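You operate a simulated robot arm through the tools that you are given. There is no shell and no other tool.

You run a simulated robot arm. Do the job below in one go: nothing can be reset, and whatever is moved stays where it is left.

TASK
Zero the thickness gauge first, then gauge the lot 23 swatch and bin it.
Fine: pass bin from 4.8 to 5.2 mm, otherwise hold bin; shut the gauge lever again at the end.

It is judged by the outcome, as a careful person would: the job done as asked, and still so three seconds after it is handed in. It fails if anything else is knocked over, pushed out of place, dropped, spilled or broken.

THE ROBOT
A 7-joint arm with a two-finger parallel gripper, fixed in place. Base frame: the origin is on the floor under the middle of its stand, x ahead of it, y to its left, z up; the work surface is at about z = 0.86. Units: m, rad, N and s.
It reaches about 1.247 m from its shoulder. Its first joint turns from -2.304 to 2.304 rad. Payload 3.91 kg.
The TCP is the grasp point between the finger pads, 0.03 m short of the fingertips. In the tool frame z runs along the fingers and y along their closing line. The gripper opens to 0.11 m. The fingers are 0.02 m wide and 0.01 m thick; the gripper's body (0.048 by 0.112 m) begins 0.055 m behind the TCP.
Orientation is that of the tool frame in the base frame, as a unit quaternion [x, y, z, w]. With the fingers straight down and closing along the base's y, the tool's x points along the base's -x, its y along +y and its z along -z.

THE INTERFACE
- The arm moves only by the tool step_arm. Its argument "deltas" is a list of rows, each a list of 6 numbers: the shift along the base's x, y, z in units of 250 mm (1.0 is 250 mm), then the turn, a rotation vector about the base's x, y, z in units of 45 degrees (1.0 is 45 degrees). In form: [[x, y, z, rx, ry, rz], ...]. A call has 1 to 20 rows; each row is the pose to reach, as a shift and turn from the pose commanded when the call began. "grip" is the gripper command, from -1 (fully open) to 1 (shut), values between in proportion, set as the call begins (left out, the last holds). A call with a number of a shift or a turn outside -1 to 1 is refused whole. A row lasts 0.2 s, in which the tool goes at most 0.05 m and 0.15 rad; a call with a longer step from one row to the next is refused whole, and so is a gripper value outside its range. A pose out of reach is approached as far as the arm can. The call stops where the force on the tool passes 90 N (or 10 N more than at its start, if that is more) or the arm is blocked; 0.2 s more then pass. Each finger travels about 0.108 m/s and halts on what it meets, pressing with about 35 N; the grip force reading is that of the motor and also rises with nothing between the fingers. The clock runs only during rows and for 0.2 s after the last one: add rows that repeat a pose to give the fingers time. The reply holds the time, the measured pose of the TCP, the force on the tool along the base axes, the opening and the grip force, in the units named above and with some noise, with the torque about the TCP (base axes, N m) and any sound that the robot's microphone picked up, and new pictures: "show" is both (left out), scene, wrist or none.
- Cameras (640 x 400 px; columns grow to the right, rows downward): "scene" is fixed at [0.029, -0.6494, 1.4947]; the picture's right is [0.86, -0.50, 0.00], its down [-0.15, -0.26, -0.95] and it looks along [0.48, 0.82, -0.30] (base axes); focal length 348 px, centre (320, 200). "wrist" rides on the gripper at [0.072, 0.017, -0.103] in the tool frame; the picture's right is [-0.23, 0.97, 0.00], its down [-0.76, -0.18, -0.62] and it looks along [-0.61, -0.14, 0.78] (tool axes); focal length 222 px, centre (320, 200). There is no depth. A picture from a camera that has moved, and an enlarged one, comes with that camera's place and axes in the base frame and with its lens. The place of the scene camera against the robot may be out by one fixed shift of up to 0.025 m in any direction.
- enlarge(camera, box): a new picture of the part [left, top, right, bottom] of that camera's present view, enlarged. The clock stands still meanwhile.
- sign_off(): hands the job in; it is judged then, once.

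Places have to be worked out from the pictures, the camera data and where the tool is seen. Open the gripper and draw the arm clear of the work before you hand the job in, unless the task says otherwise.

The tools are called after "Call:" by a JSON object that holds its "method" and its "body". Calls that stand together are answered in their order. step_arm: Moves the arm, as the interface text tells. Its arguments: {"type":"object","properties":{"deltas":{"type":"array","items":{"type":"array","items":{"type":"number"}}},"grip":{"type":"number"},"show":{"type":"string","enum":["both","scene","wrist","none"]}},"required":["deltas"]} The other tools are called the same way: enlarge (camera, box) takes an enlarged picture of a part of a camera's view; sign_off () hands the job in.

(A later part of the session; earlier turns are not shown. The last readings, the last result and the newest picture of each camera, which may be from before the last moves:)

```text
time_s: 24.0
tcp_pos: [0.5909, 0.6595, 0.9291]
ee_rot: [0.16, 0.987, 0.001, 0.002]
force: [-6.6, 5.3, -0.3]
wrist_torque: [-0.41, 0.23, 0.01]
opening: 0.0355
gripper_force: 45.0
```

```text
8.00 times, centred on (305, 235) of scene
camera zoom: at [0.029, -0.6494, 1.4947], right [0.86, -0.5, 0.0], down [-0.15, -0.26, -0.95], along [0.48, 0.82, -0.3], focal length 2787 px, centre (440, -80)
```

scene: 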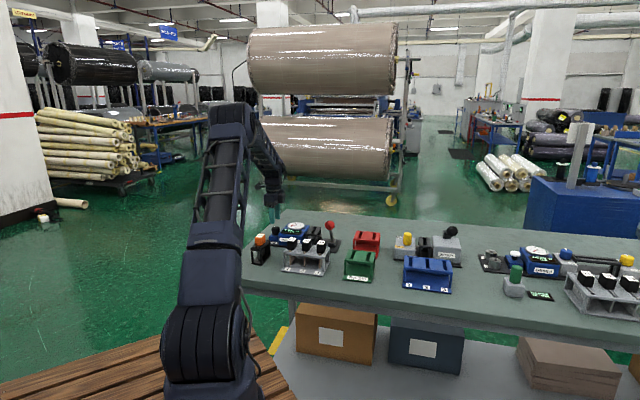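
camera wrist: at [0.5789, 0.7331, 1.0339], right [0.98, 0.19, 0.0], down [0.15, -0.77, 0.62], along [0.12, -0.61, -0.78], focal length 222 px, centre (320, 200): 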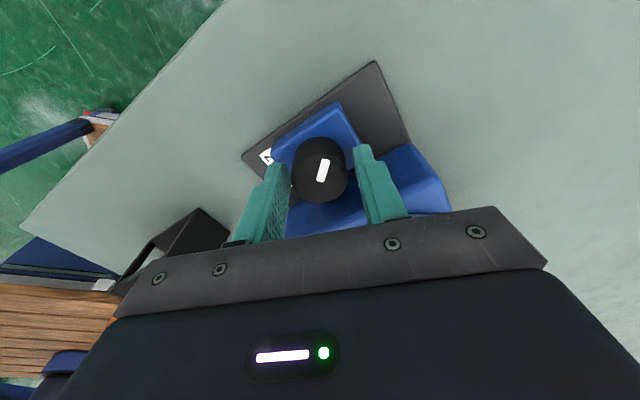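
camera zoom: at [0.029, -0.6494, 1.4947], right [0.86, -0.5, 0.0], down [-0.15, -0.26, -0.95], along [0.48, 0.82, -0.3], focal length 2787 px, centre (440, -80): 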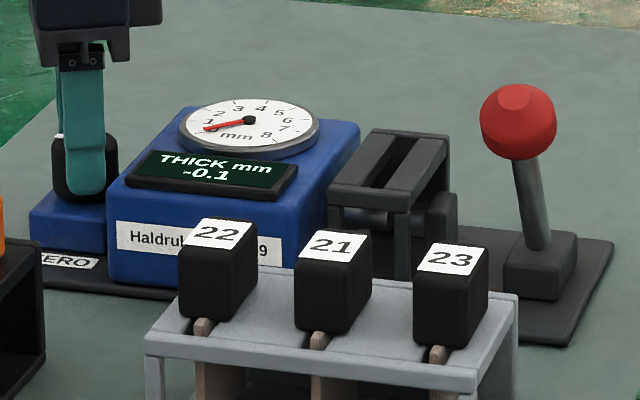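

Now −0.1 at about 90°, so the 0.0 window runs from about 64° to 88°; its centre is about 76°. I turn back −13.4°.

Call:
{"method": "step_arm", "body": {"deltas": [[-0.001, 0.001, 0, 0, 0, -0.1], [-0.001, 0.001, 0, 0, 0, -0.2], [-0.001, 0.001, 0, 0, 0, -0.298], [-0.001, 0.001, 0, 0, 0, -0.298]], "show": "none"}}

Call:
{"method": "enlarge", "body": {"camera": "scene", "box": [265, 210, 345, 260]}}

```text
time_s: 25.0
tcp_pos: [0.5913, 0.66, 0.9293]
ee_rot: [0.275, 0.962, 0.001, 0.001]
force: [10.3, 14.4, 8.8]
wrist_torque: [-0.03, -0.14, 0.02]
opening: 0.0356
gripper_force: 45.5
```

```text
8.00 times, centred on (305, 235) of scene
camera zoom: at [0.029, -0.6494, 1.4947], right [0.86, -0.5, 0.0], down [-0.15, -0.26, -0.95], along [0.48, 0.82, -0.3], focal length 2787 px, centre (440, -80)
```

zoom: 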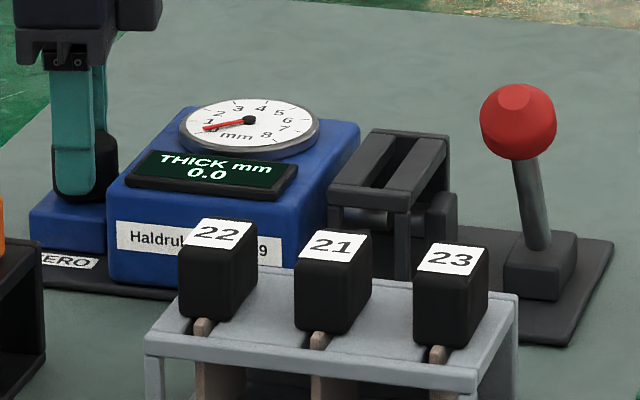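

It reads 0.0, at the window centre. I release the knob and rise straight up.

Call:
{"method": "step_arm", "body": {"deltas": [[0, 0, 0, 0, 0, 0], [0, 0, 0.05, 0, 0, 0], [0, 0, 0.2, 0, 0, 0], [0, 0, 0.4, 0, 0, 0], [0, 0, 0.6, 0, 0, 0], [0, 0, 0.6, 0, 0, 0]], "grip": 0.15, "show": "none"}}

Call:
{"method": "enlarge", "body": {"camera": "scene", "box": [265, 210, 345, 260]}}

```text
time_s: 26.4
tcp_pos: [0.5921, 0.6603, 1.0794]
ee_rot: [0.275, 0.962, 0.0, 0.0]
force: [-0.7, -0.2, 0.9]
wrist_torque: [0.02, -0.04, 0.0]
opening: 0.0467
gripper_force: 0.0
```

```text
8.00 times, centred on (305, 235) of scene
camera zoom: at [0.029, -0.6494, 1.4947], right [0.86, -0.5, 0.0], down [-0.15, -0.26, -0.95], along [0.48, 0.82, -0.3], focal length 2787 px, centre (440, -80)
```

zoom: 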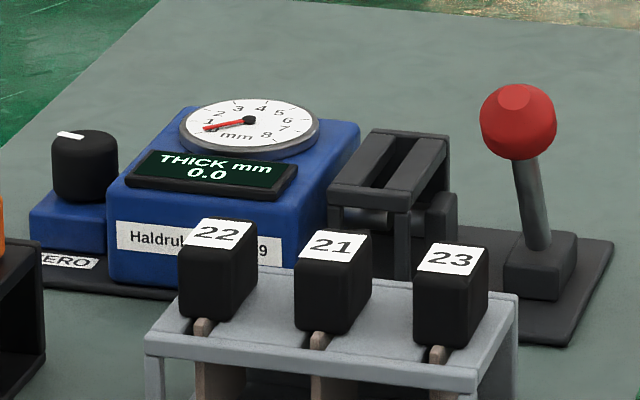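

The gauge holds 0.0 with my hand off it, so zeroing is done. Next I go above the lever ball at ≈(0.7355, 0.439), turning the wrist back so the fingers close along the bench's length (the lever's pivot axis).

Call:
{"method": "step_arm", "body": {"deltas": [[0.04, -0.06, 0.06, 0, 0, 0.14], [0.09, -0.14, 0.12, 0, 0, 0.28], [0.14, -0.22, 0.12, 0, 0, 0.43], [0.19, -0.3, 0.12, 0, 0, 0.57], [0.24, -0.38, 0.12, 0, 0, 0.71], [0.29, -0.45, 0.12, 0, 0, 0.855], [0.29, -0.45, 0.12, 0, 0, 0.855]], "grip": -0.27, "show": "none"}}

Call:
{"method": "step_arm", "body": {"deltas": [[0.04, -0.06, 0, 0, 0, 0.14], [0.09, -0.14, 0, 0, 0, 0.28], [0.14, -0.22, 0, 0, 0, 0.43], [0.19, -0.3, 0, 0, 0, 0.57], [0.24, -0.38, 0, 0, 0, 0.71], [0.284, -0.434, 0, 0, 0, 0.854], [0.284, -0.434, 0, 0, 0, 0.854]]}}

```text
time_s: 28.0
tcp_pos: [0.6632, 0.5479, 1.1086]
ee_rot: [-0.058, 0.998, 0.0, -0.001]
force: [0.0, 0.3, 0.9]
wrist_torque: [0.0, -0.02, 0.03]
opening: 0.0698
gripper_force: 0.1
```

```text
time_s: 29.6
tcp_pos: [0.7342, 0.4383, 1.1095]
ee_rot: [-0.384, 0.923, 0.0, 0.0]
force: [-0.8, 0.1, 0.4]
wrist_torque: [0.0, 0.02, 0.03]
opening: 0.0701
gripper_force: 0.0
camera wrist: at [0.6731, 0.3983, 1.214], right [-0.53, 0.85, 0.0], down [0.66, 0.42, 0.62], along [0.53, 0.33, -0.78], focal length 222 px, centre (320, 200)
```

scene: 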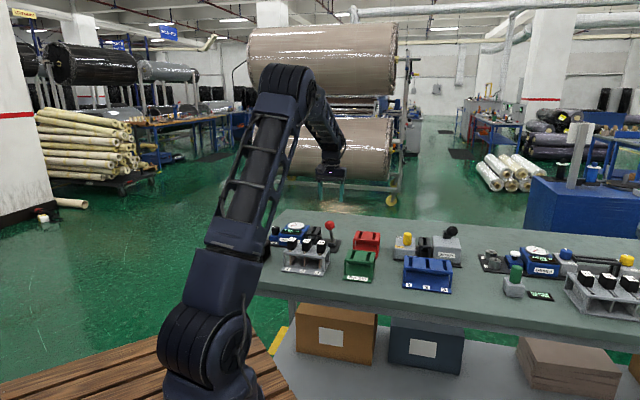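
wrist: 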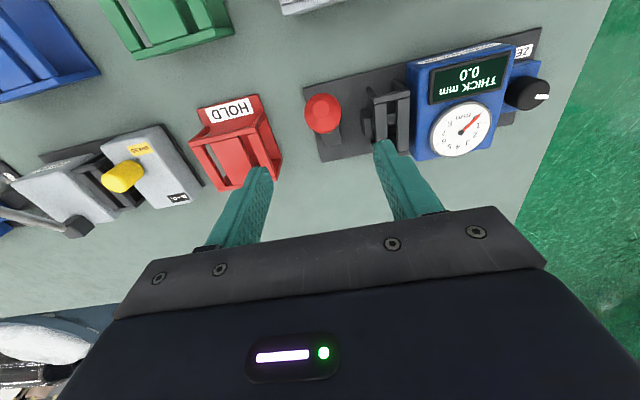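

The ball is right under the grasp point. I lower the fingers around it.

Call:
{"method": "step_arm", "body": {"deltas": [[0, 0, -0.15, 0, 0, 0], [0, 0, -0.3, 0, 0, 0], [0, 0, -0.42, 0, 0, 0], [0, 0, -0.53, 0, 0, 0], [0, 0, -0.53, 0, 0, 0]]}}

Call:
{"method": "enlarge", "body": {"camera": "scene", "box": [285, 200, 375, 260]}}

```text
time_s: 30.8
tcp_pos: [0.7345, 0.4391, 0.9756]
ee_rot: [-0.383, 0.924, 0.0, 0.0]
force: [0.6, 0.3, -0.6]
wrist_torque: [-0.04, -0.01, 0.0]
opening: 0.0701
gripper_force: 0.2
camera wrist: at [0.6728, 0.3994, 1.0805], right [-0.53, 0.85, 0.0], down [0.66, 0.41, 0.62], along [0.53, 0.33, -0.78], focal length 222 px, centre (320, 200)
```

scene: 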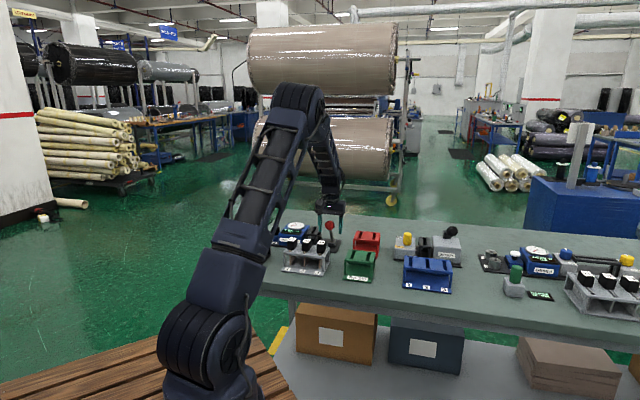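
wrist: 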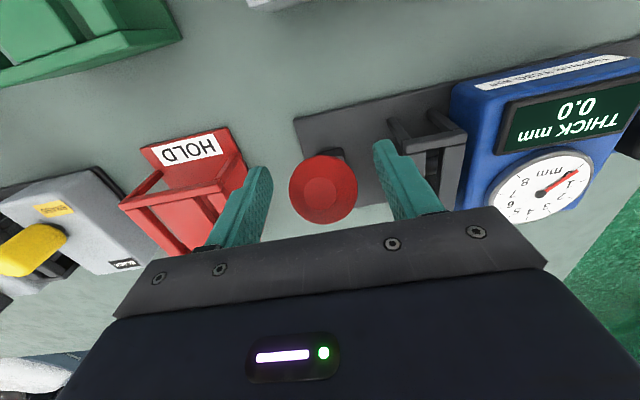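

```text
6.67 times, centred on (330, 230) of scene
camera zoom: at [0.029, -0.6494, 1.4947], right [0.86, -0.5, 0.0], down [-0.15, -0.26, -0.95], along [0.48, 0.82, -0.3], focal length 2322 px, centre (253, 0)
```

zoom: 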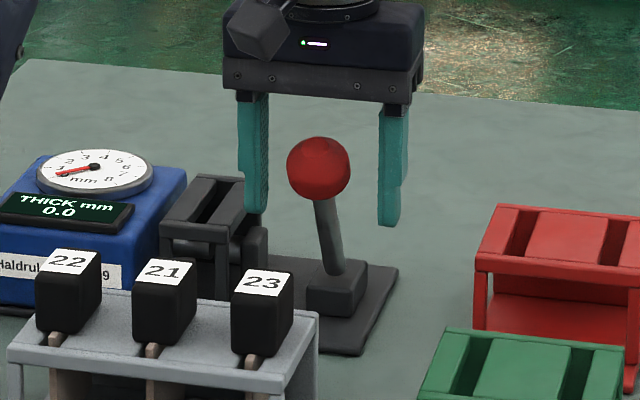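

The ball sits exactly at the grasp point between the fingers. I close on it.

Call:
{"method": "step_arm", "body": {"deltas": [[0, 0, 0, 0, 0, 0], [0, 0, 0, 0, 0, 0], [0, 0, 0, 0, 0, 0]], "grip": 1, "show": "wrist"}}

```text
time_s: 31.6
tcp_pos: [0.7339, 0.441, 0.9759]
ee_rot: [-0.385, 0.923, 0.001, -0.001]
force: [-14.6, 15.5, -3.2]
wrist_torque: [0.0, 0.15, 0.07]
opening: 0.0373
gripper_force: 44.6
camera wrist: at [0.6714, 0.4009, 1.0806], right [-0.53, 0.85, 0.0], down [0.66, 0.41, 0.62], along [0.53, 0.33, -0.78], focal length 222 px, centre (320, 200)
```

wrist: 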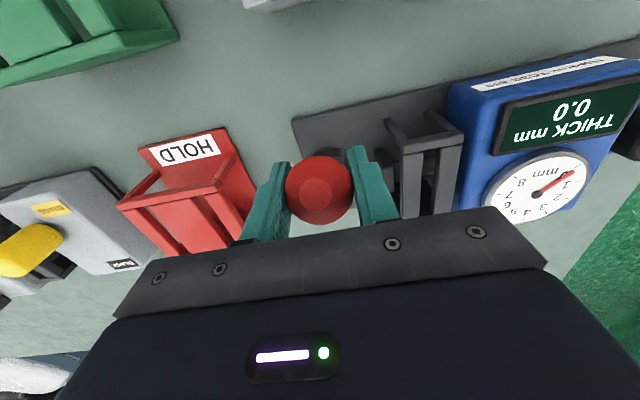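

Firm grip on the ball with a small −u load. I move it a first 30 mm along its arc, away from the robot, and watch forces and the display.

Call:
{"method": "step_arm", "body": {"deltas": [[0.012, 0.016, 0.009, 0, 0, 0], [0.0253, 0.0313, 0.018, 0, 0, 0], [0.04, 0.046, 0.026, 0, 0, 0], [0.0536, 0.0596, 0.0324, 0, 0, 0], [0.068, 0.074, 0.038, 0, 0, 0], [0.0819, 0.0879, 0.0428, 0, 0, 0]]}}

Call:
{"method": "enlarge", "body": {"camera": "scene", "box": [265, 205, 355, 260]}}

```text
time_s: 33.0
tcp_pos: [0.7548, 0.4621, 0.987]
ee_rot: [-0.384, 0.923, 0.001, 0.0]
force: [-28.1, 10.6, -3.5]
wrist_torque: [-0.86, 0.89, 0.01]
opening: 0.0373
gripper_force: 45.4
camera wrist: at [0.6919, 0.4217, 1.092], right [-0.53, 0.85, 0.0], down [0.66, 0.41, 0.62], along [0.53, 0.33, -0.78], focal length 222 px, centre (320, 200)
```

scene: 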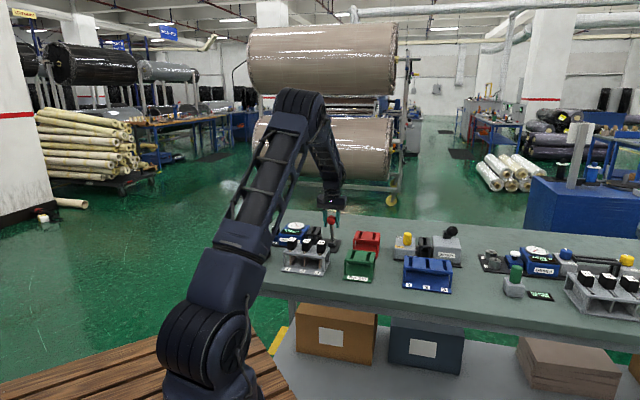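
wrist: 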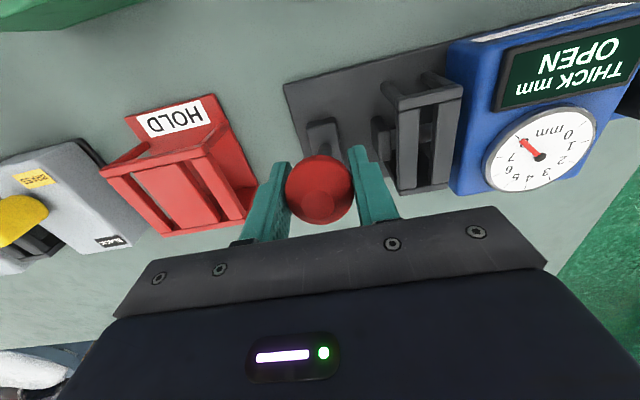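

```text
7.11 times, centred on (310, 232) of scene
camera zoom: at [0.029, -0.6494, 1.4947], right [0.86, -0.5, 0.0], down [-0.15, -0.26, -0.95], along [0.48, 0.82, -0.3], focal length 2477 px, centre (391, -31)
```

zoom: 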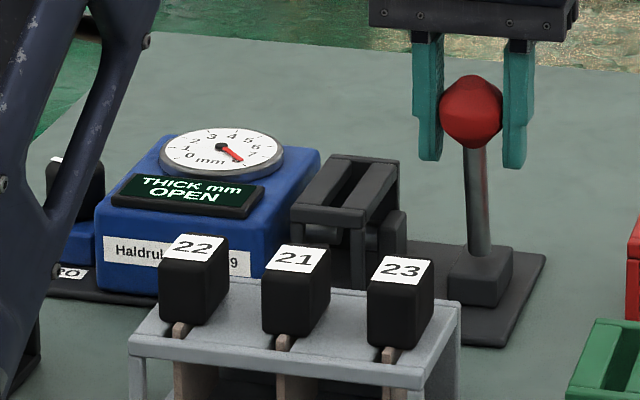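

The display turned to OPEN as the lever left the shut side, confirming the direction. I carry on along the arc to the far end.

Call:
{"method": "step_arm", "body": {"deltas": [[0.027, 0.034, 0.006, 0, 0, 0], [0.059, 0.067, 0.009, 0, 0, 0], [0.089, 0.097, 0.007, 0, 0, 0], [0.116, 0.124, 0.002, 0, 0, 0], [0.145, 0.153, -0.009, 0, 0, 0], [0.173, 0.181, -0.021, 0, 0, 0], [0.187, 0.195, -0.03, 0, 0, 0]]}}

```text
time_s: 34.6
tcp_pos: [0.802, 0.5093, 0.9812]
ee_rot: [-0.383, 0.924, 0.001, -0.001]
force: [-18.9, 8.0, 7.8]
wrist_torque: [-0.71, 0.81, -0.09]
opening: 0.0373
gripper_force: 44.5
camera wrist: at [0.7399, 0.4697, 1.0855], right [-0.53, 0.85, 0.0], down [0.66, 0.41, 0.62], along [0.53, 0.33, -0.78], focal length 222 px, centre (320, 200)
```

scene: 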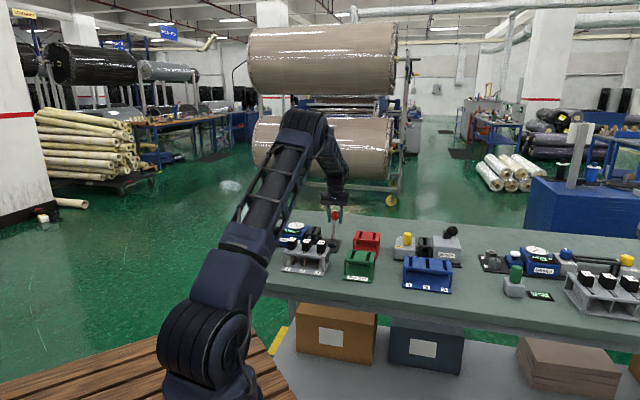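
wrist: 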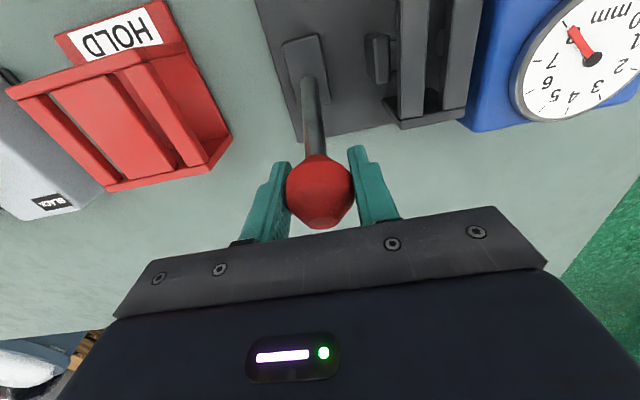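

The lever is past vertical at the far side with low force. I push 12 mm further to reach its stop.

Call:
{"method": "step_arm", "body": {"deltas": [[0.017, 0.017, -0.01, 0, 0, 0], [0.034, 0.034, -0.024, 0, 0, 0], [0.034, 0.034, -0.024, 0, 0, 0]], "show": "wrist"}}

```text
time_s: 35.4
tcp_pos: [0.8111, 0.5167, 0.9743]
ee_rot: [-0.383, 0.924, 0.0, 0.001]
force: [-8.2, 7.6, 10.9]
wrist_torque: [-0.46, 0.47, -0.05]
opening: 0.037
gripper_force: 44.7
camera wrist: at [0.7481, 0.4781, 1.0794], right [-0.53, 0.85, 0.0], down [0.66, 0.41, 0.62], along [0.53, 0.33, -0.78], focal length 222 px, centre (320, 200)
```

wrist: 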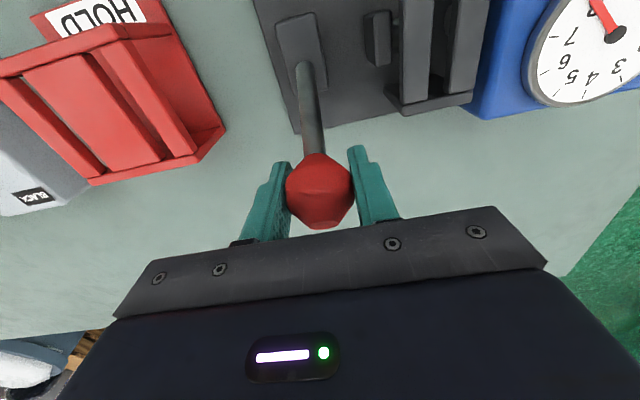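

Still no stop felt and equal to the shut angle mirrored. I try 8 mm more to see if a stop is there.

Call:
{"method": "step_arm", "body": {"deltas": [[0.012, 0.012, -0.01, 0, 0, 0], [0.023, 0.023, -0.02, 0, 0, 0], [0.023, 0.023, -0.02, 0, 0, 0]], "show": "none"}}

```text
time_s: 36.2
tcp_pos: [0.814, 0.5225, 0.9703]
ee_rot: [-0.383, 0.924, 0.001, 0.0]
force: [-42.4, -31.5, 43.8]
wrist_torque: [-0.12, 0.13, 0.07]
opening: 0.0373
gripper_force: 45.0
```

The end stop is felt (52 N back, 44 N up), so the lever is fully open. I relieve the load, open the fingers and lift off.

Call:
{"method": "step_arm", "body": {"deltas": [[-0.008, -0.008, 0.008, 0, 0, 0], [-0.008, -0.008, 0.008, 0, 0, 0]], "show": "none"}}

Call:
{"method": "step_arm", "body": {"deltas": [[0, 0, 0, 0, 0, 0], [0, 0, 0, 0, 0, 0], [0, 0, 0.1, 0, 0, 0], [0, 0, 0.25, 0, 0, 0], [0, 0, 0.4, 0, 0, 0], [0, 0, 0.6, 0, 0, 0], [0, 0, 0.6, 0, 0, 0]], "grip": -0.27}}

Call:
{"method": "enlarge", "body": {"camera": "scene", "box": [265, 205, 355, 260]}}

```text
time_s: 36.8
tcp_pos: [0.8142, 0.5226, 0.9724]
ee_rot: [-0.384, 0.923, 0.0, 0.002]
force: [-6.5, 5.4, 24.0]
wrist_torque: [0.52, -0.53, -0.05]
opening: 0.0372
gripper_force: 45.1
```

```text
time_s: 38.4
tcp_pos: [0.8161, 0.5221, 1.1206]
ee_rot: [-0.384, 0.923, 0.0, 0.0]
force: [1.1, 0.6, 0.1]
wrist_torque: [0.01, -0.02, 0.01]
opening: 0.0698
gripper_force: 0.0
camera wrist: at [0.7543, 0.4827, 1.2244], right [-0.53, 0.85, 0.0], down [0.66, 0.41, 0.62], along [0.53, 0.33, -0.78], focal length 222 px, centre (320, 200)
```

scene: 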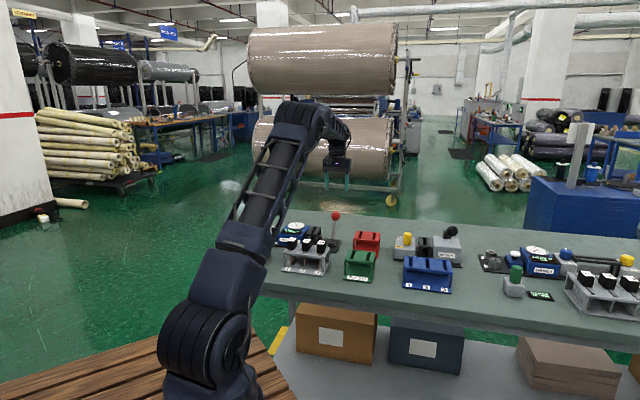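
wrist: 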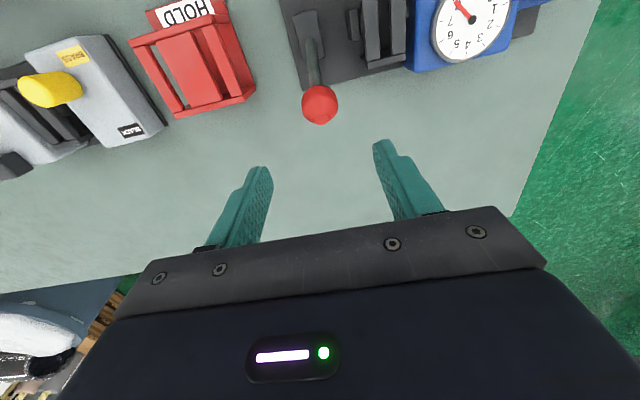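

```text
7.11 times, centred on (310, 232) of scene
camera zoom: at [0.029, -0.6494, 1.4947], right [0.86, -0.5, 0.0], down [-0.15, -0.26, -0.95], along [0.48, 0.82, -0.3], focal length 2477 px, centre (391, -31)
```

zoom: 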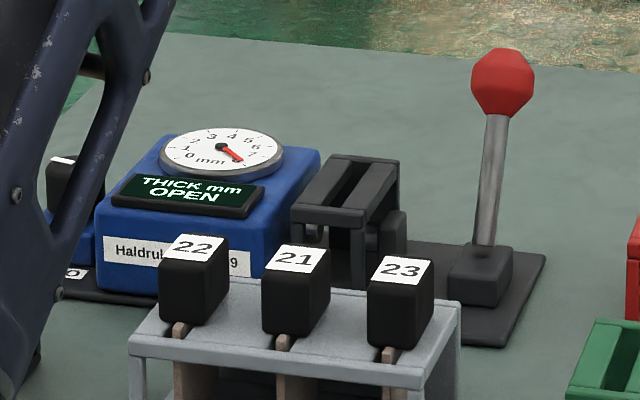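

The lever stays open and the display reads OPEN. Now I go above the lot 23 swatch, estimated near (0.62, 0.345).

Call:
{"method": "step_arm", "body": {"deltas": [[-0.098, -0.0885, 0.06, 0, 0, 0], [-0.196, -0.177, 0.12, 0, 0, 0], [-0.294, -0.2655, 0.12, 0, 0, 0], [-0.392, -0.354, 0.12, 0, 0, 0], [-0.49, -0.4425, 0.12, 0, 0, 0], [-0.588, -0.531, 0.12, 0, 0, 0], [-0.686, -0.6195, 0.12, 0, 0, 0], [-0.784, -0.708, 0.12, 0, 0, 0], [-0.784, -0.708, 0.12, 0, 0, 0]]}}

Call:
{"method": "enlarge", "body": {"camera": "wrist", "box": [250, 20, 450, 180]}}

```text
time_s: 40.4
tcp_pos: [0.6179, 0.3443, 1.1515]
ee_rot: [-0.383, 0.924, -0.001, 0.0]
force: [0.1, 0.1, -0.7]
wrist_torque: [-0.01, 0.01, 0.01]
opening: 0.0699
gripper_force: 0.0
camera wrist: at [0.5562, 0.304, 1.2554], right [-0.53, 0.85, 0.0], down [0.66, 0.41, 0.62], along [0.53, 0.33, -0.78], focal length 222 px, centre (320, 200)
```

scene: 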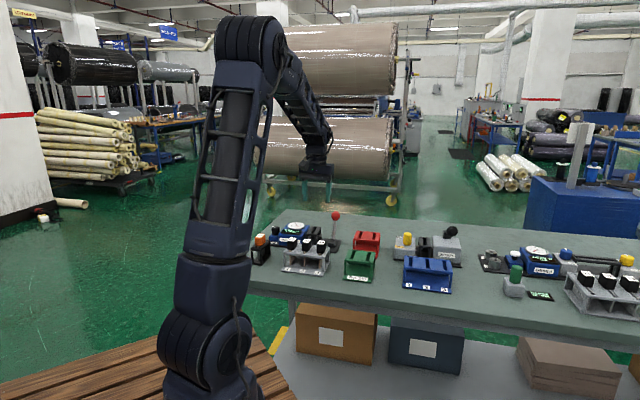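
wrist: 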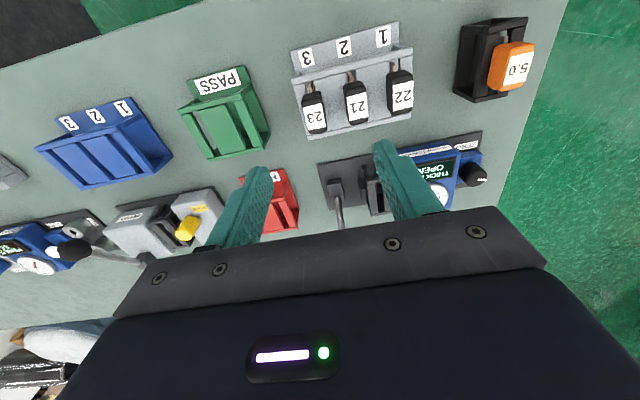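

```text
2.50 times, centred on (350, 100) of wrist
camera zoom: at [0.5562, 0.304, 1.2554], right [-0.53, 0.85, 0.0], down [0.66, 0.41, 0.62], along [0.53, 0.33, -0.78], focal length 555 px, centre (245, 450)
```

zoom: 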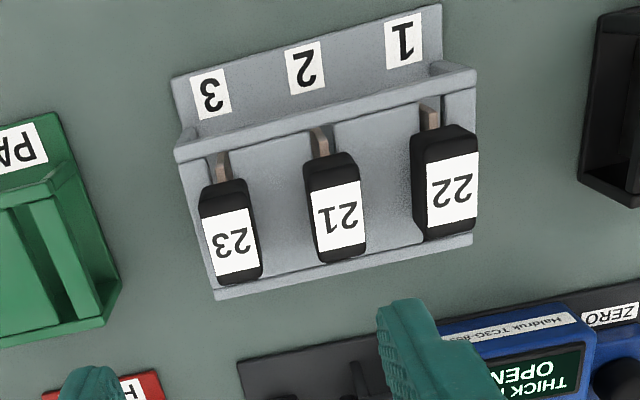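

Handle 23's top is at ≈(0.6425, 0.3505), z ≈ 0.961, about 26 mm wide with roughly 29 mm to the next handle. I narrow the gripper to 45 mm and come to 70 mm above it to verify alignment.

Call:
{"method": "step_arm", "body": {"deltas": [[0.05, 0.012, -0.1, 0, 0, 0], [0.098, 0.025, -0.2, 0, 0, 0], [0.098, 0.025, -0.35, 0, 0, 0], [0.098, 0.025, -0.48, 0, 0, 0], [0.098, 0.025, -0.48, 0, 0, 0]], "grip": 0.18, "show": "wrist"}}

Call:
{"method": "enlarge", "body": {"camera": "wrist", "box": [220, 60, 420, 240]}}

Call:
{"method": "enlarge", "body": {"camera": "scene", "box": [265, 205, 365, 280]}}

```text
time_s: 41.6
tcp_pos: [0.6432, 0.3514, 1.0302]
ee_rot: [-0.383, 0.924, 0.0, 0.001]
force: [-0.4, 0.4, 0.1]
wrist_torque: [-0.02, 0.0, 0.0]
opening: 0.0454
gripper_force: 0.0
camera wrist: at [0.5809, 0.3111, 1.1354], right [-0.53, 0.85, 0.0], down [0.66, 0.41, 0.62], along [0.53, 0.33, -0.78], focal length 222 px, centre (320, 200)
```

wrist: 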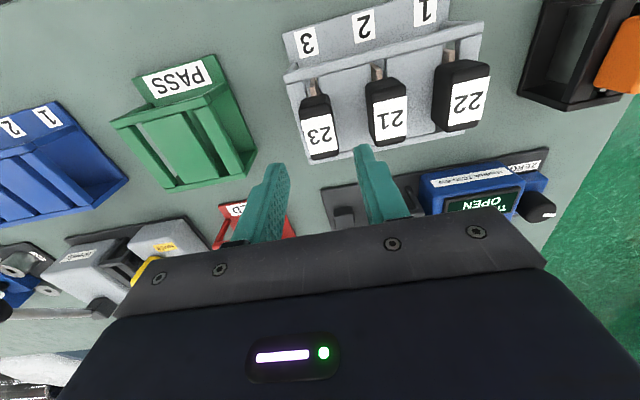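

```text
2.22 times, centred on (320, 150) of wrist
camera zoom: at [0.5809, 0.3111, 1.1354], right [-0.53, 0.85, 0.0], down [0.66, 0.41, 0.62], along [0.53, 0.33, -0.78], focal length 494 px, centre (320, 311)
```

zoom: 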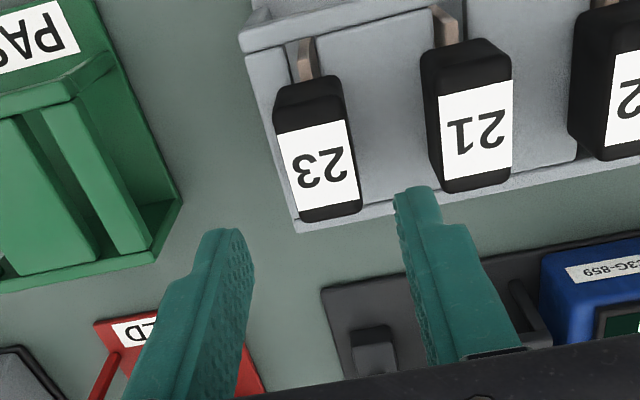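

```text
5.33 times, centred on (315, 242) of scene
camera zoom: at [0.029, -0.6494, 1.4947], right [0.86, -0.5, 0.0], down [-0.15, -0.26, -0.95], along [0.48, 0.82, -0.3], focal length 1858 px, centre (347, -27)
```

zoom: 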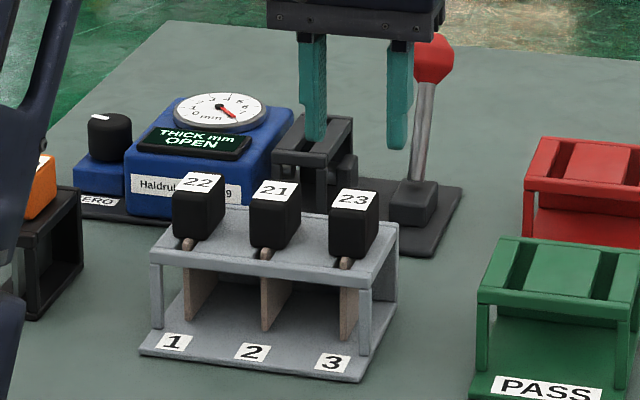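

Alignment is within 1–2 mm of the handle centre. I descend to TCP z ≈ 0.96 with the fingers either side of handle 23.

Call:
{"method": "step_arm", "body": {"deltas": [[-0.003, -0.005, -0.1, 0, 0, 0], [-0.003, -0.005, -0.2, 0, 0, 0], [-0.003, -0.005, -0.25, 0, 0, 0], [-0.003, -0.005, -0.28, 0, 0, 0], [-0.003, -0.005, -0.28, 0, 0, 0]]}}

Call:
{"method": "enlarge", "body": {"camera": "scene", "box": [265, 205, 365, 280]}}

Call:
{"method": "enlarge", "body": {"camera": "wrist", "box": [220, 80, 420, 260]}}

```text
time_s: 42.8
tcp_pos: [0.6419, 0.3496, 0.9597]
ee_rot: [-0.383, 0.924, 0.0, 0.0]
force: [0.1, 0.8, 0.8]
wrist_torque: [0.0, 0.01, 0.02]
opening: 0.0453
gripper_force: 0.0
camera wrist: at [0.5795, 0.3106, 1.0649], right [-0.53, 0.85, 0.0], down [0.66, 0.41, 0.62], along [0.53, 0.33, -0.78], focal length 222 px, centre (320, 200)
```

scene: 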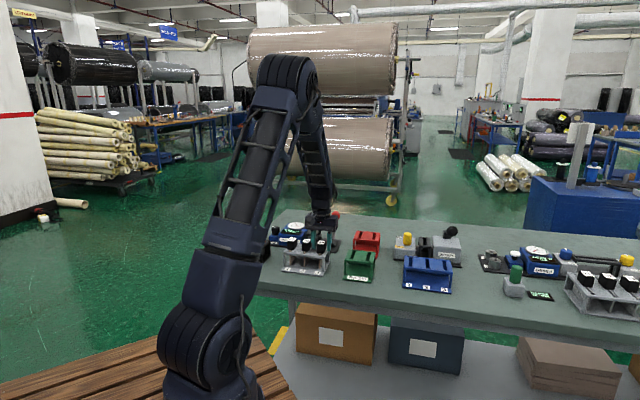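
wrist: 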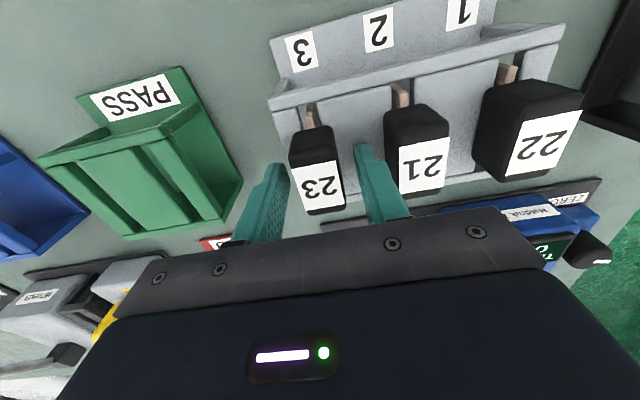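

```text
5.33 times, centred on (315, 242) of scene
camera zoom: at [0.029, -0.6494, 1.4947], right [0.86, -0.5, 0.0], down [-0.15, -0.26, -0.95], along [0.48, 0.82, -0.3], focal length 1858 px, centre (347, -27)
```

zoom: 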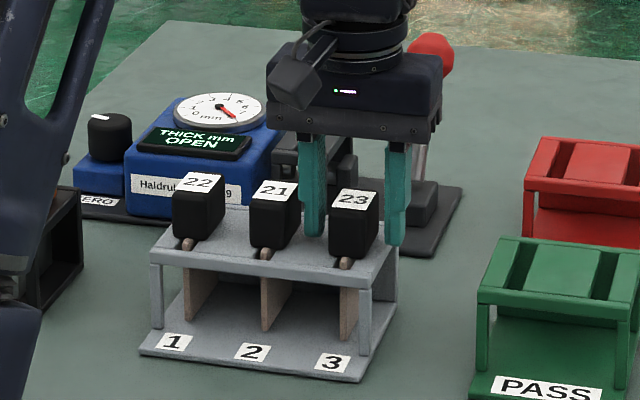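

```text
2.22 times, centred on (320, 170) of wrist
camera zoom: at [0.5795, 0.3106, 1.0649], right [-0.53, 0.85, 0.0], down [0.66, 0.41, 0.62], along [0.53, 0.33, -0.78], focal length 494 px, centre (320, 267)
```

zoom: 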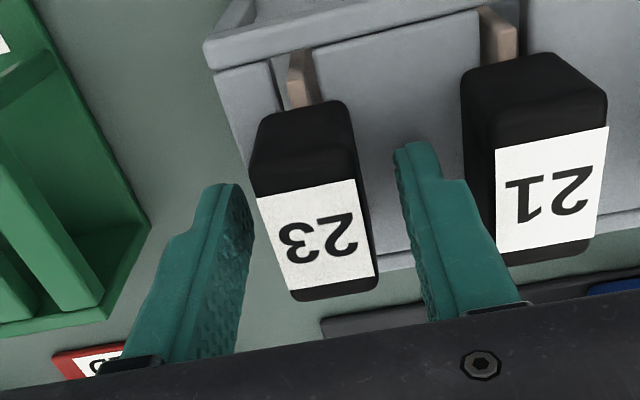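

Handle 23 sits between the fingers with clearance to 21. I close the gripper.

Call:
{"method": "step_arm", "body": {"deltas": [[0, 0, 0, 0, 0, 0], [0, 0, 0, 0, 0, 0]], "grip": 1, "show": "wrist"}}

```text
time_s: 43.4
tcp_pos: [0.6419, 0.3508, 0.9608]
ee_rot: [-0.384, 0.923, 0.0, 0.001]
force: [0.1, 0.0, -0.8]
wrist_torque: [0.01, 0.01, -0.01]
opening: 0.0252
gripper_force: 34.8
camera wrist: at [0.5795, 0.3105, 1.065], right [-0.53, 0.85, 0.0], down [0.66, 0.41, 0.62], along [0.53, 0.33, -0.78], focal length 222 px, centre (320, 200)
```

wrist: 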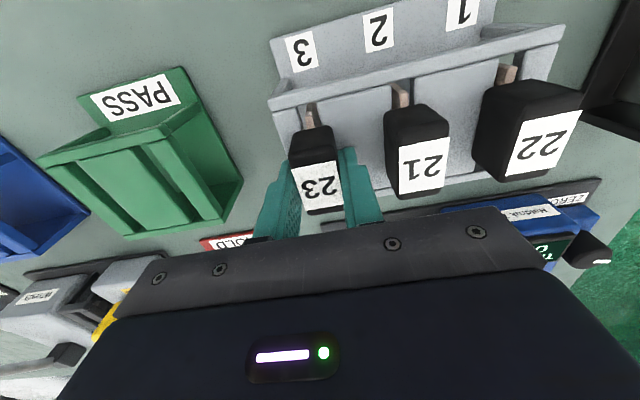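

The handle is held (25 mm, 35 N, no side force). I lift straight up 140 mm and look.

Call:
{"method": "step_arm", "body": {"deltas": [[0, 0, 0.06, 0, 0, 0], [0, 0, 0.14, 0, 0, 0], [0, 0, 0.24, 0, 0, 0], [0, 0, 0.36, 0, 0, 0], [0, 0, 0.48, 0, 0, 0], [0, 0, 0.56, 0, 0, 0], [0, 0, 0.56, 0, 0, 0]]}}

Call:
{"method": "enlarge", "body": {"camera": "scene", "box": [265, 180, 365, 280]}}

Call:
{"method": "enlarge", "body": {"camera": "wrist", "box": [240, 30, 460, 240]}}

```text
time_s: 45.0
tcp_pos: [0.6429, 0.349, 1.1012]
ee_rot: [-0.383, 0.924, 0.0, -0.001]
force: [-0.4, -0.1, -0.7]
wrist_torque: [0.01, 0.03, -0.02]
opening: 0.0251
gripper_force: 34.4
camera wrist: at [0.5804, 0.3088, 1.2058], right [-0.53, 0.85, 0.0], down [0.66, 0.41, 0.62], along [0.53, 0.33, -0.78], focal length 222 px, centre (320, 200)
```

scene: 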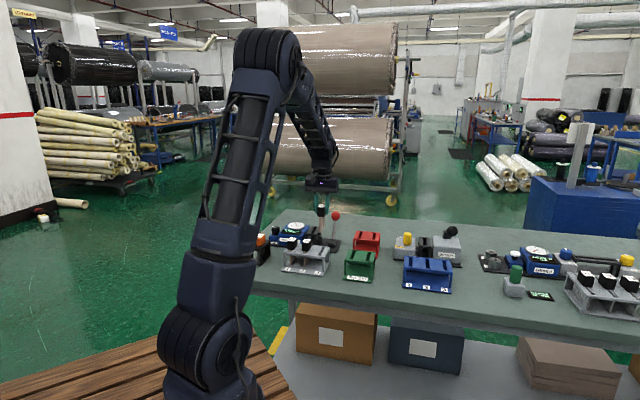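
wrist: 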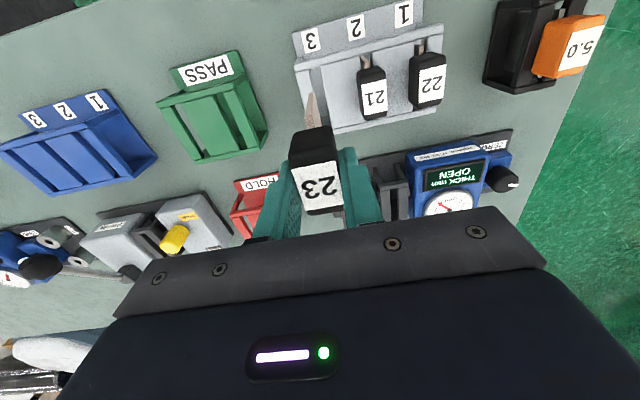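

```text
4.00 times, centred on (315, 230) of scene
camera zoom: at [0.029, -0.6494, 1.4947], right [0.86, -0.5, 0.0], down [-0.15, -0.26, -0.95], along [0.48, 0.82, -0.3], focal length 1393 px, centre (340, 80)
```

zoom: 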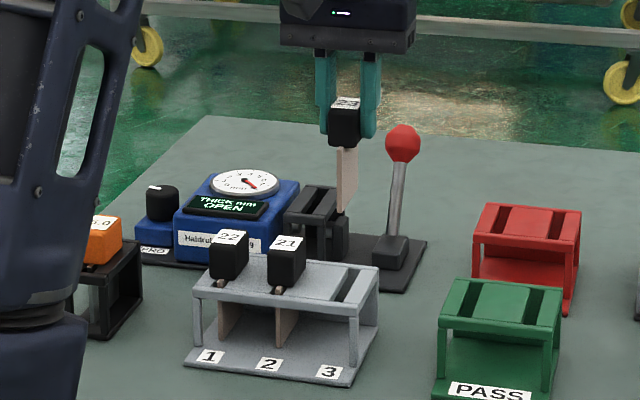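

```text
1.90 times, centred on (350, 135) of wrist
camera zoom: at [0.5804, 0.3088, 1.2058], right [-0.53, 0.85, 0.0], down [0.66, 0.41, 0.62], along [0.53, 0.33, -0.78], focal length 423 px, centre (263, 324)
```

zoom: 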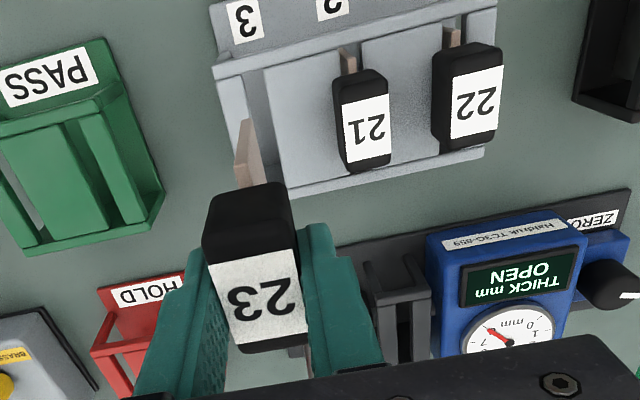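

Swatch 23 is held straight and the other two stayed put. By two wrist views the gauge slot centre is ≈(0.717, 0.5385), 11 mm wide, frame top z ≈ 0.92; I carry the swatch there at z ≈ 1.12 for an alignment check.

Call:
{"method": "step_arm", "body": {"deltas": [[0.03, 0.08, 0.04, 0, 0, 0], [0.07, 0.18, 0.08, 0, 0, 0], [0.12, 0.3, 0.08, 0, 0, 0], [0.17, 0.42, 0.08, 0, 0, 0], [0.22, 0.54, 0.08, 0, 0, 0], [0.26, 0.66, 0.08, 0, 0, 0], [0.297, 0.758, 0.08, 0, 0, 0], [0.297, 0.758, 0.08, 0, 0, 0]]}}

Call:
{"method": "enlarge", "body": {"camera": "wrist", "box": [240, 40, 420, 220]}}

Call:
{"method": "enlarge", "body": {"camera": "scene", "box": [265, 180, 365, 280]}}

```text
time_s: 46.8
tcp_pos: [0.7156, 0.5391, 1.121]
ee_rot: [-0.383, 0.924, 0.0, 0.0]
force: [0.4, -0.4, -1.4]
wrist_torque: [0.02, 0.03, -0.01]
opening: 0.0254
gripper_force: 35.2
camera wrist: at [0.6539, 0.4992, 1.2253], right [-0.53, 0.85, 0.0], down [0.66, 0.41, 0.62], along [0.53, 0.33, -0.78], focal length 222 px, centre (320, 200)
```

scene: 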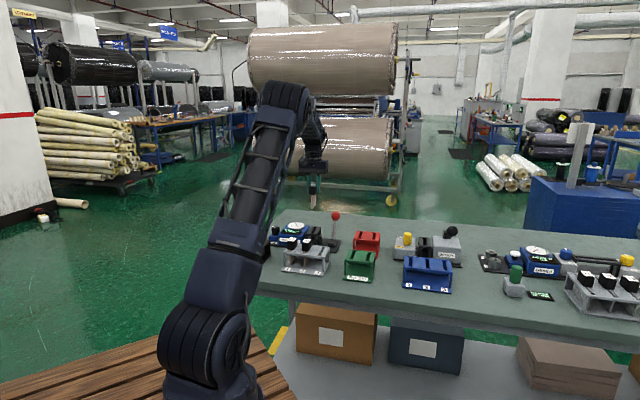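
wrist: 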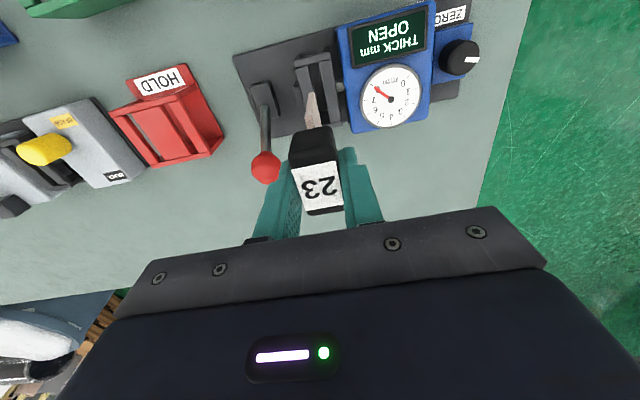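

```text
2.22 times, centred on (330, 130) of wrist
camera zoom: at [0.6539, 0.4992, 1.2253], right [-0.53, 0.85, 0.0], down [0.66, 0.41, 0.62], along [0.53, 0.33, -0.78], focal length 494 px, centre (298, 356)
```

zoom: 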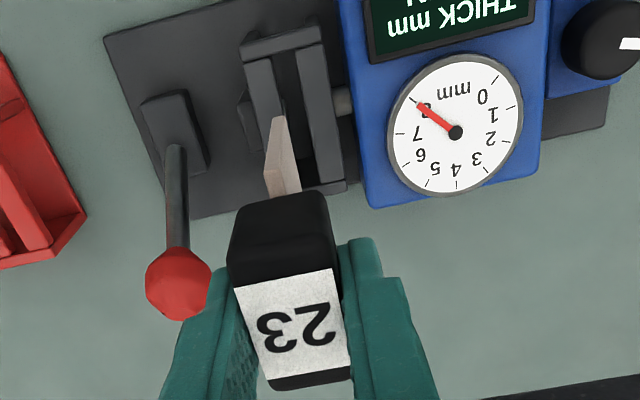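

```text
4.00 times, centred on (315, 230) of scene
camera zoom: at [0.029, -0.6494, 1.4947], right [0.86, -0.5, 0.0], down [-0.15, -0.26, -0.95], along [0.48, 0.82, -0.3], focal length 1393 px, centre (340, 80)
```

zoom: 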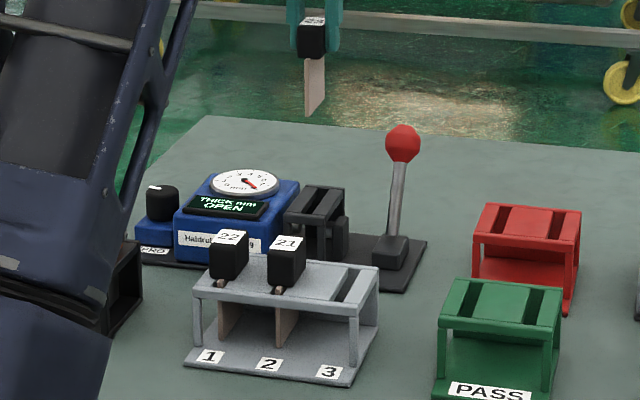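

The swatch's lower edge (u≈0.126) and slot centre (u≈0.126) agree within about 1 mm, and the 56 mm swatch fits the 74 mm slot length. I lower until the swatch bottom is just above the frame and re-check.

Call:
{"method": "step_arm", "body": {"deltas": [[0.004, 0.0016, -0.1, 0, 0, 0], [0.004, 0.0016, -0.2, 0, 0, 0], [0.004, 0.0016, -0.3, 0, 0, 0], [0.004, 0.0016, -0.36, 0, 0, 0], [0.004, 0.0016, -0.36, 0, 0, 0]]}}

Call:
{"method": "enlarge", "body": {"camera": "wrist", "box": [240, 40, 420, 220]}}

Call:
{"method": "enlarge", "body": {"camera": "scene", "box": [280, 195, 350, 260]}}

```text
time_s: 48.0
tcp_pos: [0.7166, 0.5389, 1.031]
ee_rot: [-0.384, 0.923, 0.0, -0.001]
force: [-0.7, 0.1, 0.6]
wrist_torque: [0.0, 0.01, -0.01]
opening: 0.0251
gripper_force: 35.0
camera wrist: at [0.6546, 0.4992, 1.1357], right [-0.53, 0.85, 0.0], down [0.66, 0.41, 0.62], along [0.53, 0.33, -0.78], focal length 222 px, centre (320, 200)
```

scene: 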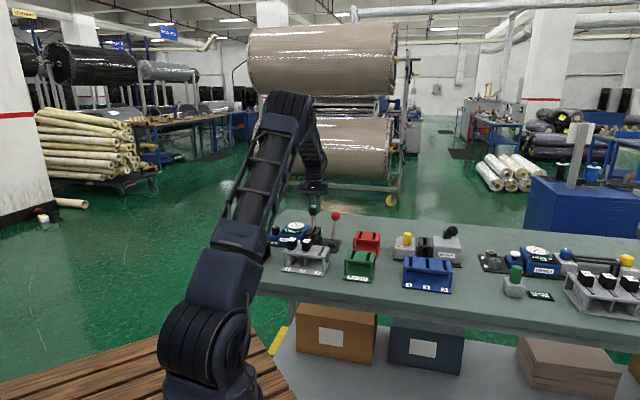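
wrist: 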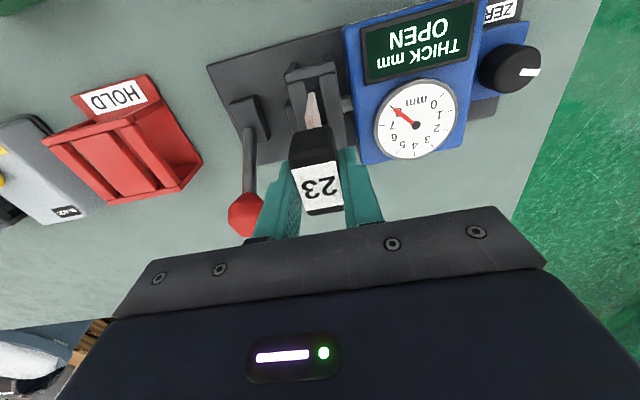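

```text
2.22 times, centred on (330, 130) of wrist
camera zoom: at [0.6546, 0.4992, 1.1357], right [-0.53, 0.85, 0.0], down [0.66, 0.41, 0.62], along [0.53, 0.33, -0.78], focal length 494 px, centre (298, 356)
```

zoom: 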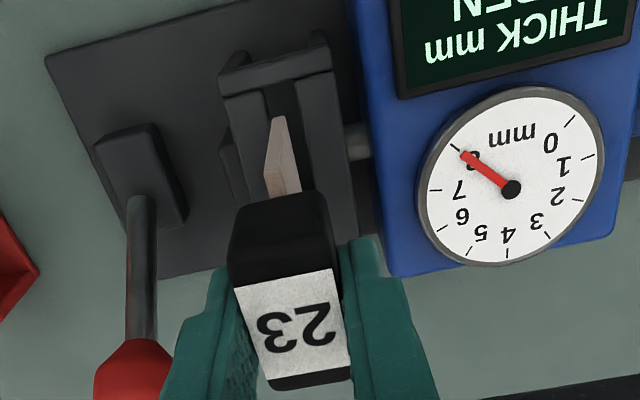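

```text
6.15 times, centred on (315, 228) of scene
camera zoom: at [0.029, -0.6494, 1.4947], right [0.86, -0.5, 0.0], down [-0.15, -0.26, -0.95], along [0.48, 0.82, -0.3], focal length 2144 px, centre (351, 31)
```

zoom: 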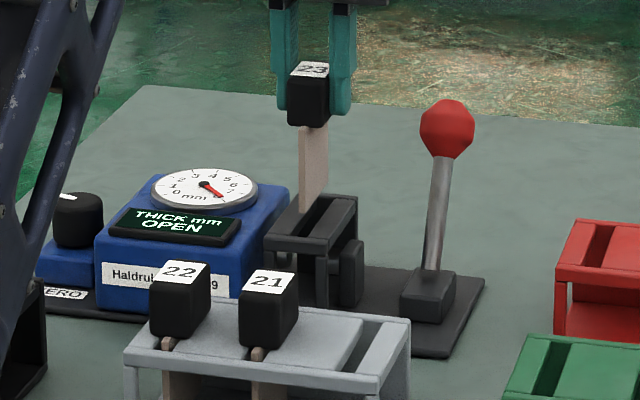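

The swatch's lower edge is about 1–1.5 mm toward +u of the slot's centre line and the slot looks turned about −1°. I trim −u by 1.2 mm, −1° in yaw, and lower 30 mm into the slot.

Call:
{"method": "step_arm", "body": {"deltas": [[-0.0034, 0.0034, 0, 0, 0, -0.022], [-0.0034, 0.0034, -0.04, 0, 0, -0.022], [-0.0034, 0.0034, -0.08, 0, 0, -0.022], [-0.0034, 0.0034, -0.12, 0, 0, -0.022], [-0.0034, 0.0034, -0.12, 0, 0, -0.022]], "show": "wrist"}}

Call:
{"method": "enlarge", "body": {"camera": "wrist", "box": [240, 40, 420, 220]}}

Call:
{"method": "enlarge", "body": {"camera": "scene", "box": [280, 195, 350, 260]}}

```text
time_s: 49.2
tcp_pos: [0.7158, 0.5414, 1.0012]
ee_rot: [-0.375, 0.927, 0.0, 0.0]
force: [0.2, 0.2, -0.4]
wrist_torque: [0.0, -0.01, 0.02]
opening: 0.0251
gripper_force: 34.6
camera wrist: at [0.6535, 0.5021, 1.106], right [-0.51, 0.86, 0.0], down [0.67, 0.4, 0.62], along [0.53, 0.32, -0.78], focal length 222 px, centre (320, 200)
```

wrist: 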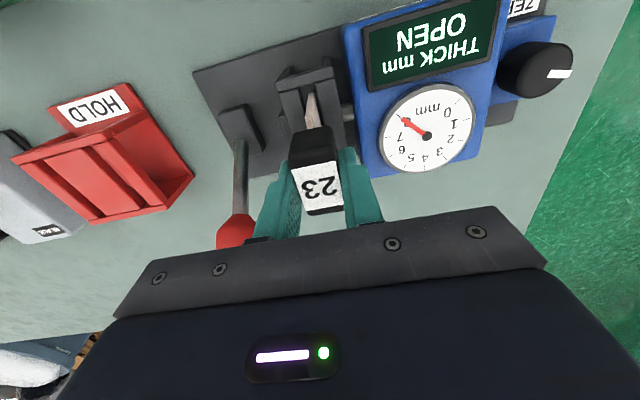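

```text
2.22 times, centred on (330, 130) of wrist
camera zoom: at [0.6535, 0.5021, 1.106], right [-0.51, 0.86, 0.0], down [0.67, 0.4, 0.62], along [0.53, 0.32, -0.78], focal length 494 px, centre (298, 356)
```

zoom: 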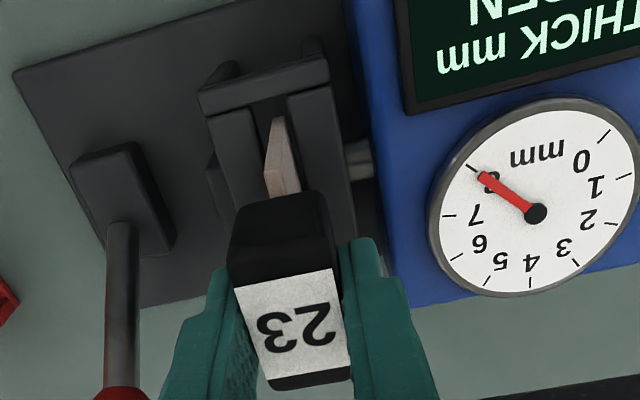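

```text
6.15 times, centred on (315, 228) of scene
camera zoom: at [0.029, -0.6494, 1.4947], right [0.86, -0.5, 0.0], down [-0.15, -0.26, -0.95], along [0.48, 0.82, -0.3], focal length 2144 px, centre (351, 31)
```

zoom: 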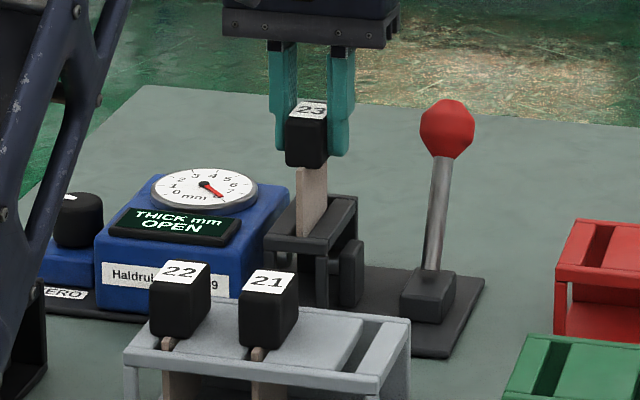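

No contact force and the swatch is visibly inside the slot behind the front crossbar. I lower another 25 mm, slowly.

Call:
{"method": "step_arm", "body": {"deltas": [[0, 0, -0.03, 0, 0, 0], [0, 0, -0.06, 0, 0, 0], [0, 0, -0.08, 0, 0, 0], [0, 0, -0.1, 0, 0, 0], [0, 0, -0.1, 0, 0, 0]], "show": "wrist"}}

Call:
{"method": "enlarge", "body": {"camera": "scene", "box": [280, 195, 350, 260]}}

Call:
{"method": "enlarge", "body": {"camera": "wrist", "box": [240, 40, 420, 220]}}

```text
time_s: 50.4
tcp_pos: [0.7159, 0.5406, 0.9759]
ee_rot: [-0.375, 0.927, -0.001, 0.001]
force: [-1.0, -0.2, -0.7]
wrist_torque: [-0.04, -0.02, -0.02]
opening: 0.0251
gripper_force: 35.2
camera wrist: at [0.6534, 0.5016, 1.0807], right [-0.51, 0.86, 0.0], down [0.67, 0.4, 0.62], along [0.53, 0.32, -0.78], focal length 222 px, centre (320, 200)
```

wrist: 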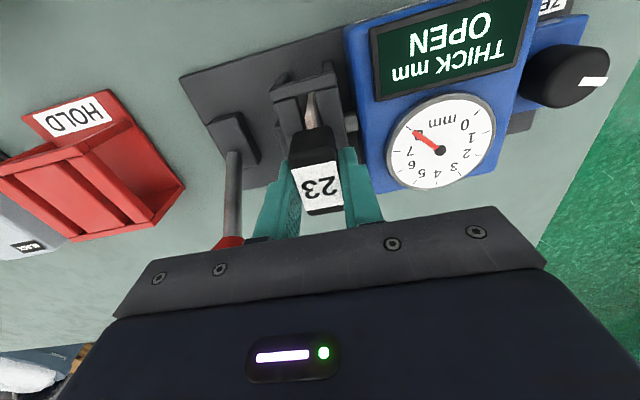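

```text
6.15 times, centred on (315, 228) of scene
camera zoom: at [0.029, -0.6494, 1.4947], right [0.86, -0.5, 0.0], down [-0.15, -0.26, -0.95], along [0.48, 0.82, -0.3], focal length 2144 px, centre (351, 31)
```

zoom: 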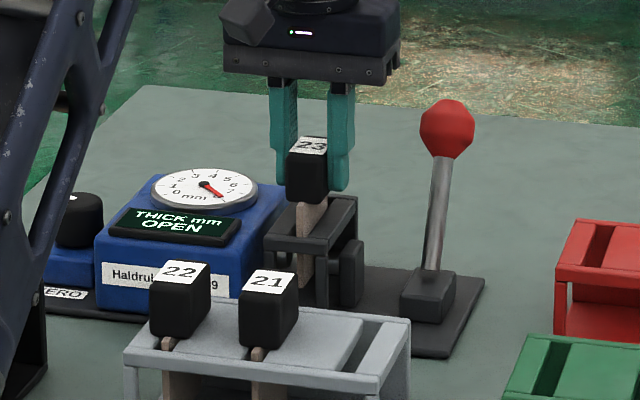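

```text
2.22 times, centred on (330, 130) of wrist
camera zoom: at [0.6534, 0.5016, 1.0807], right [-0.51, 0.86, 0.0], down [0.67, 0.4, 0.62], along [0.53, 0.32, -0.78], focal length 494 px, centre (298, 356)
```

zoom: 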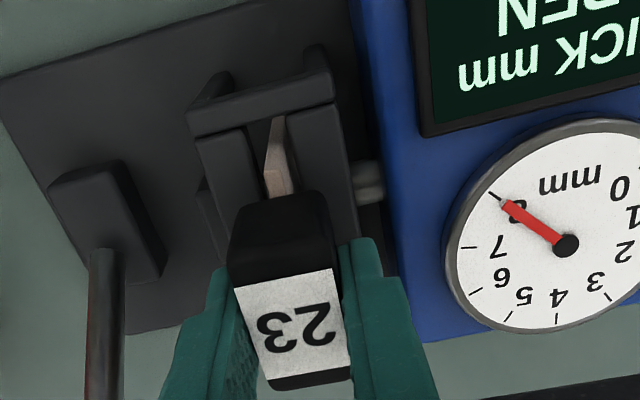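

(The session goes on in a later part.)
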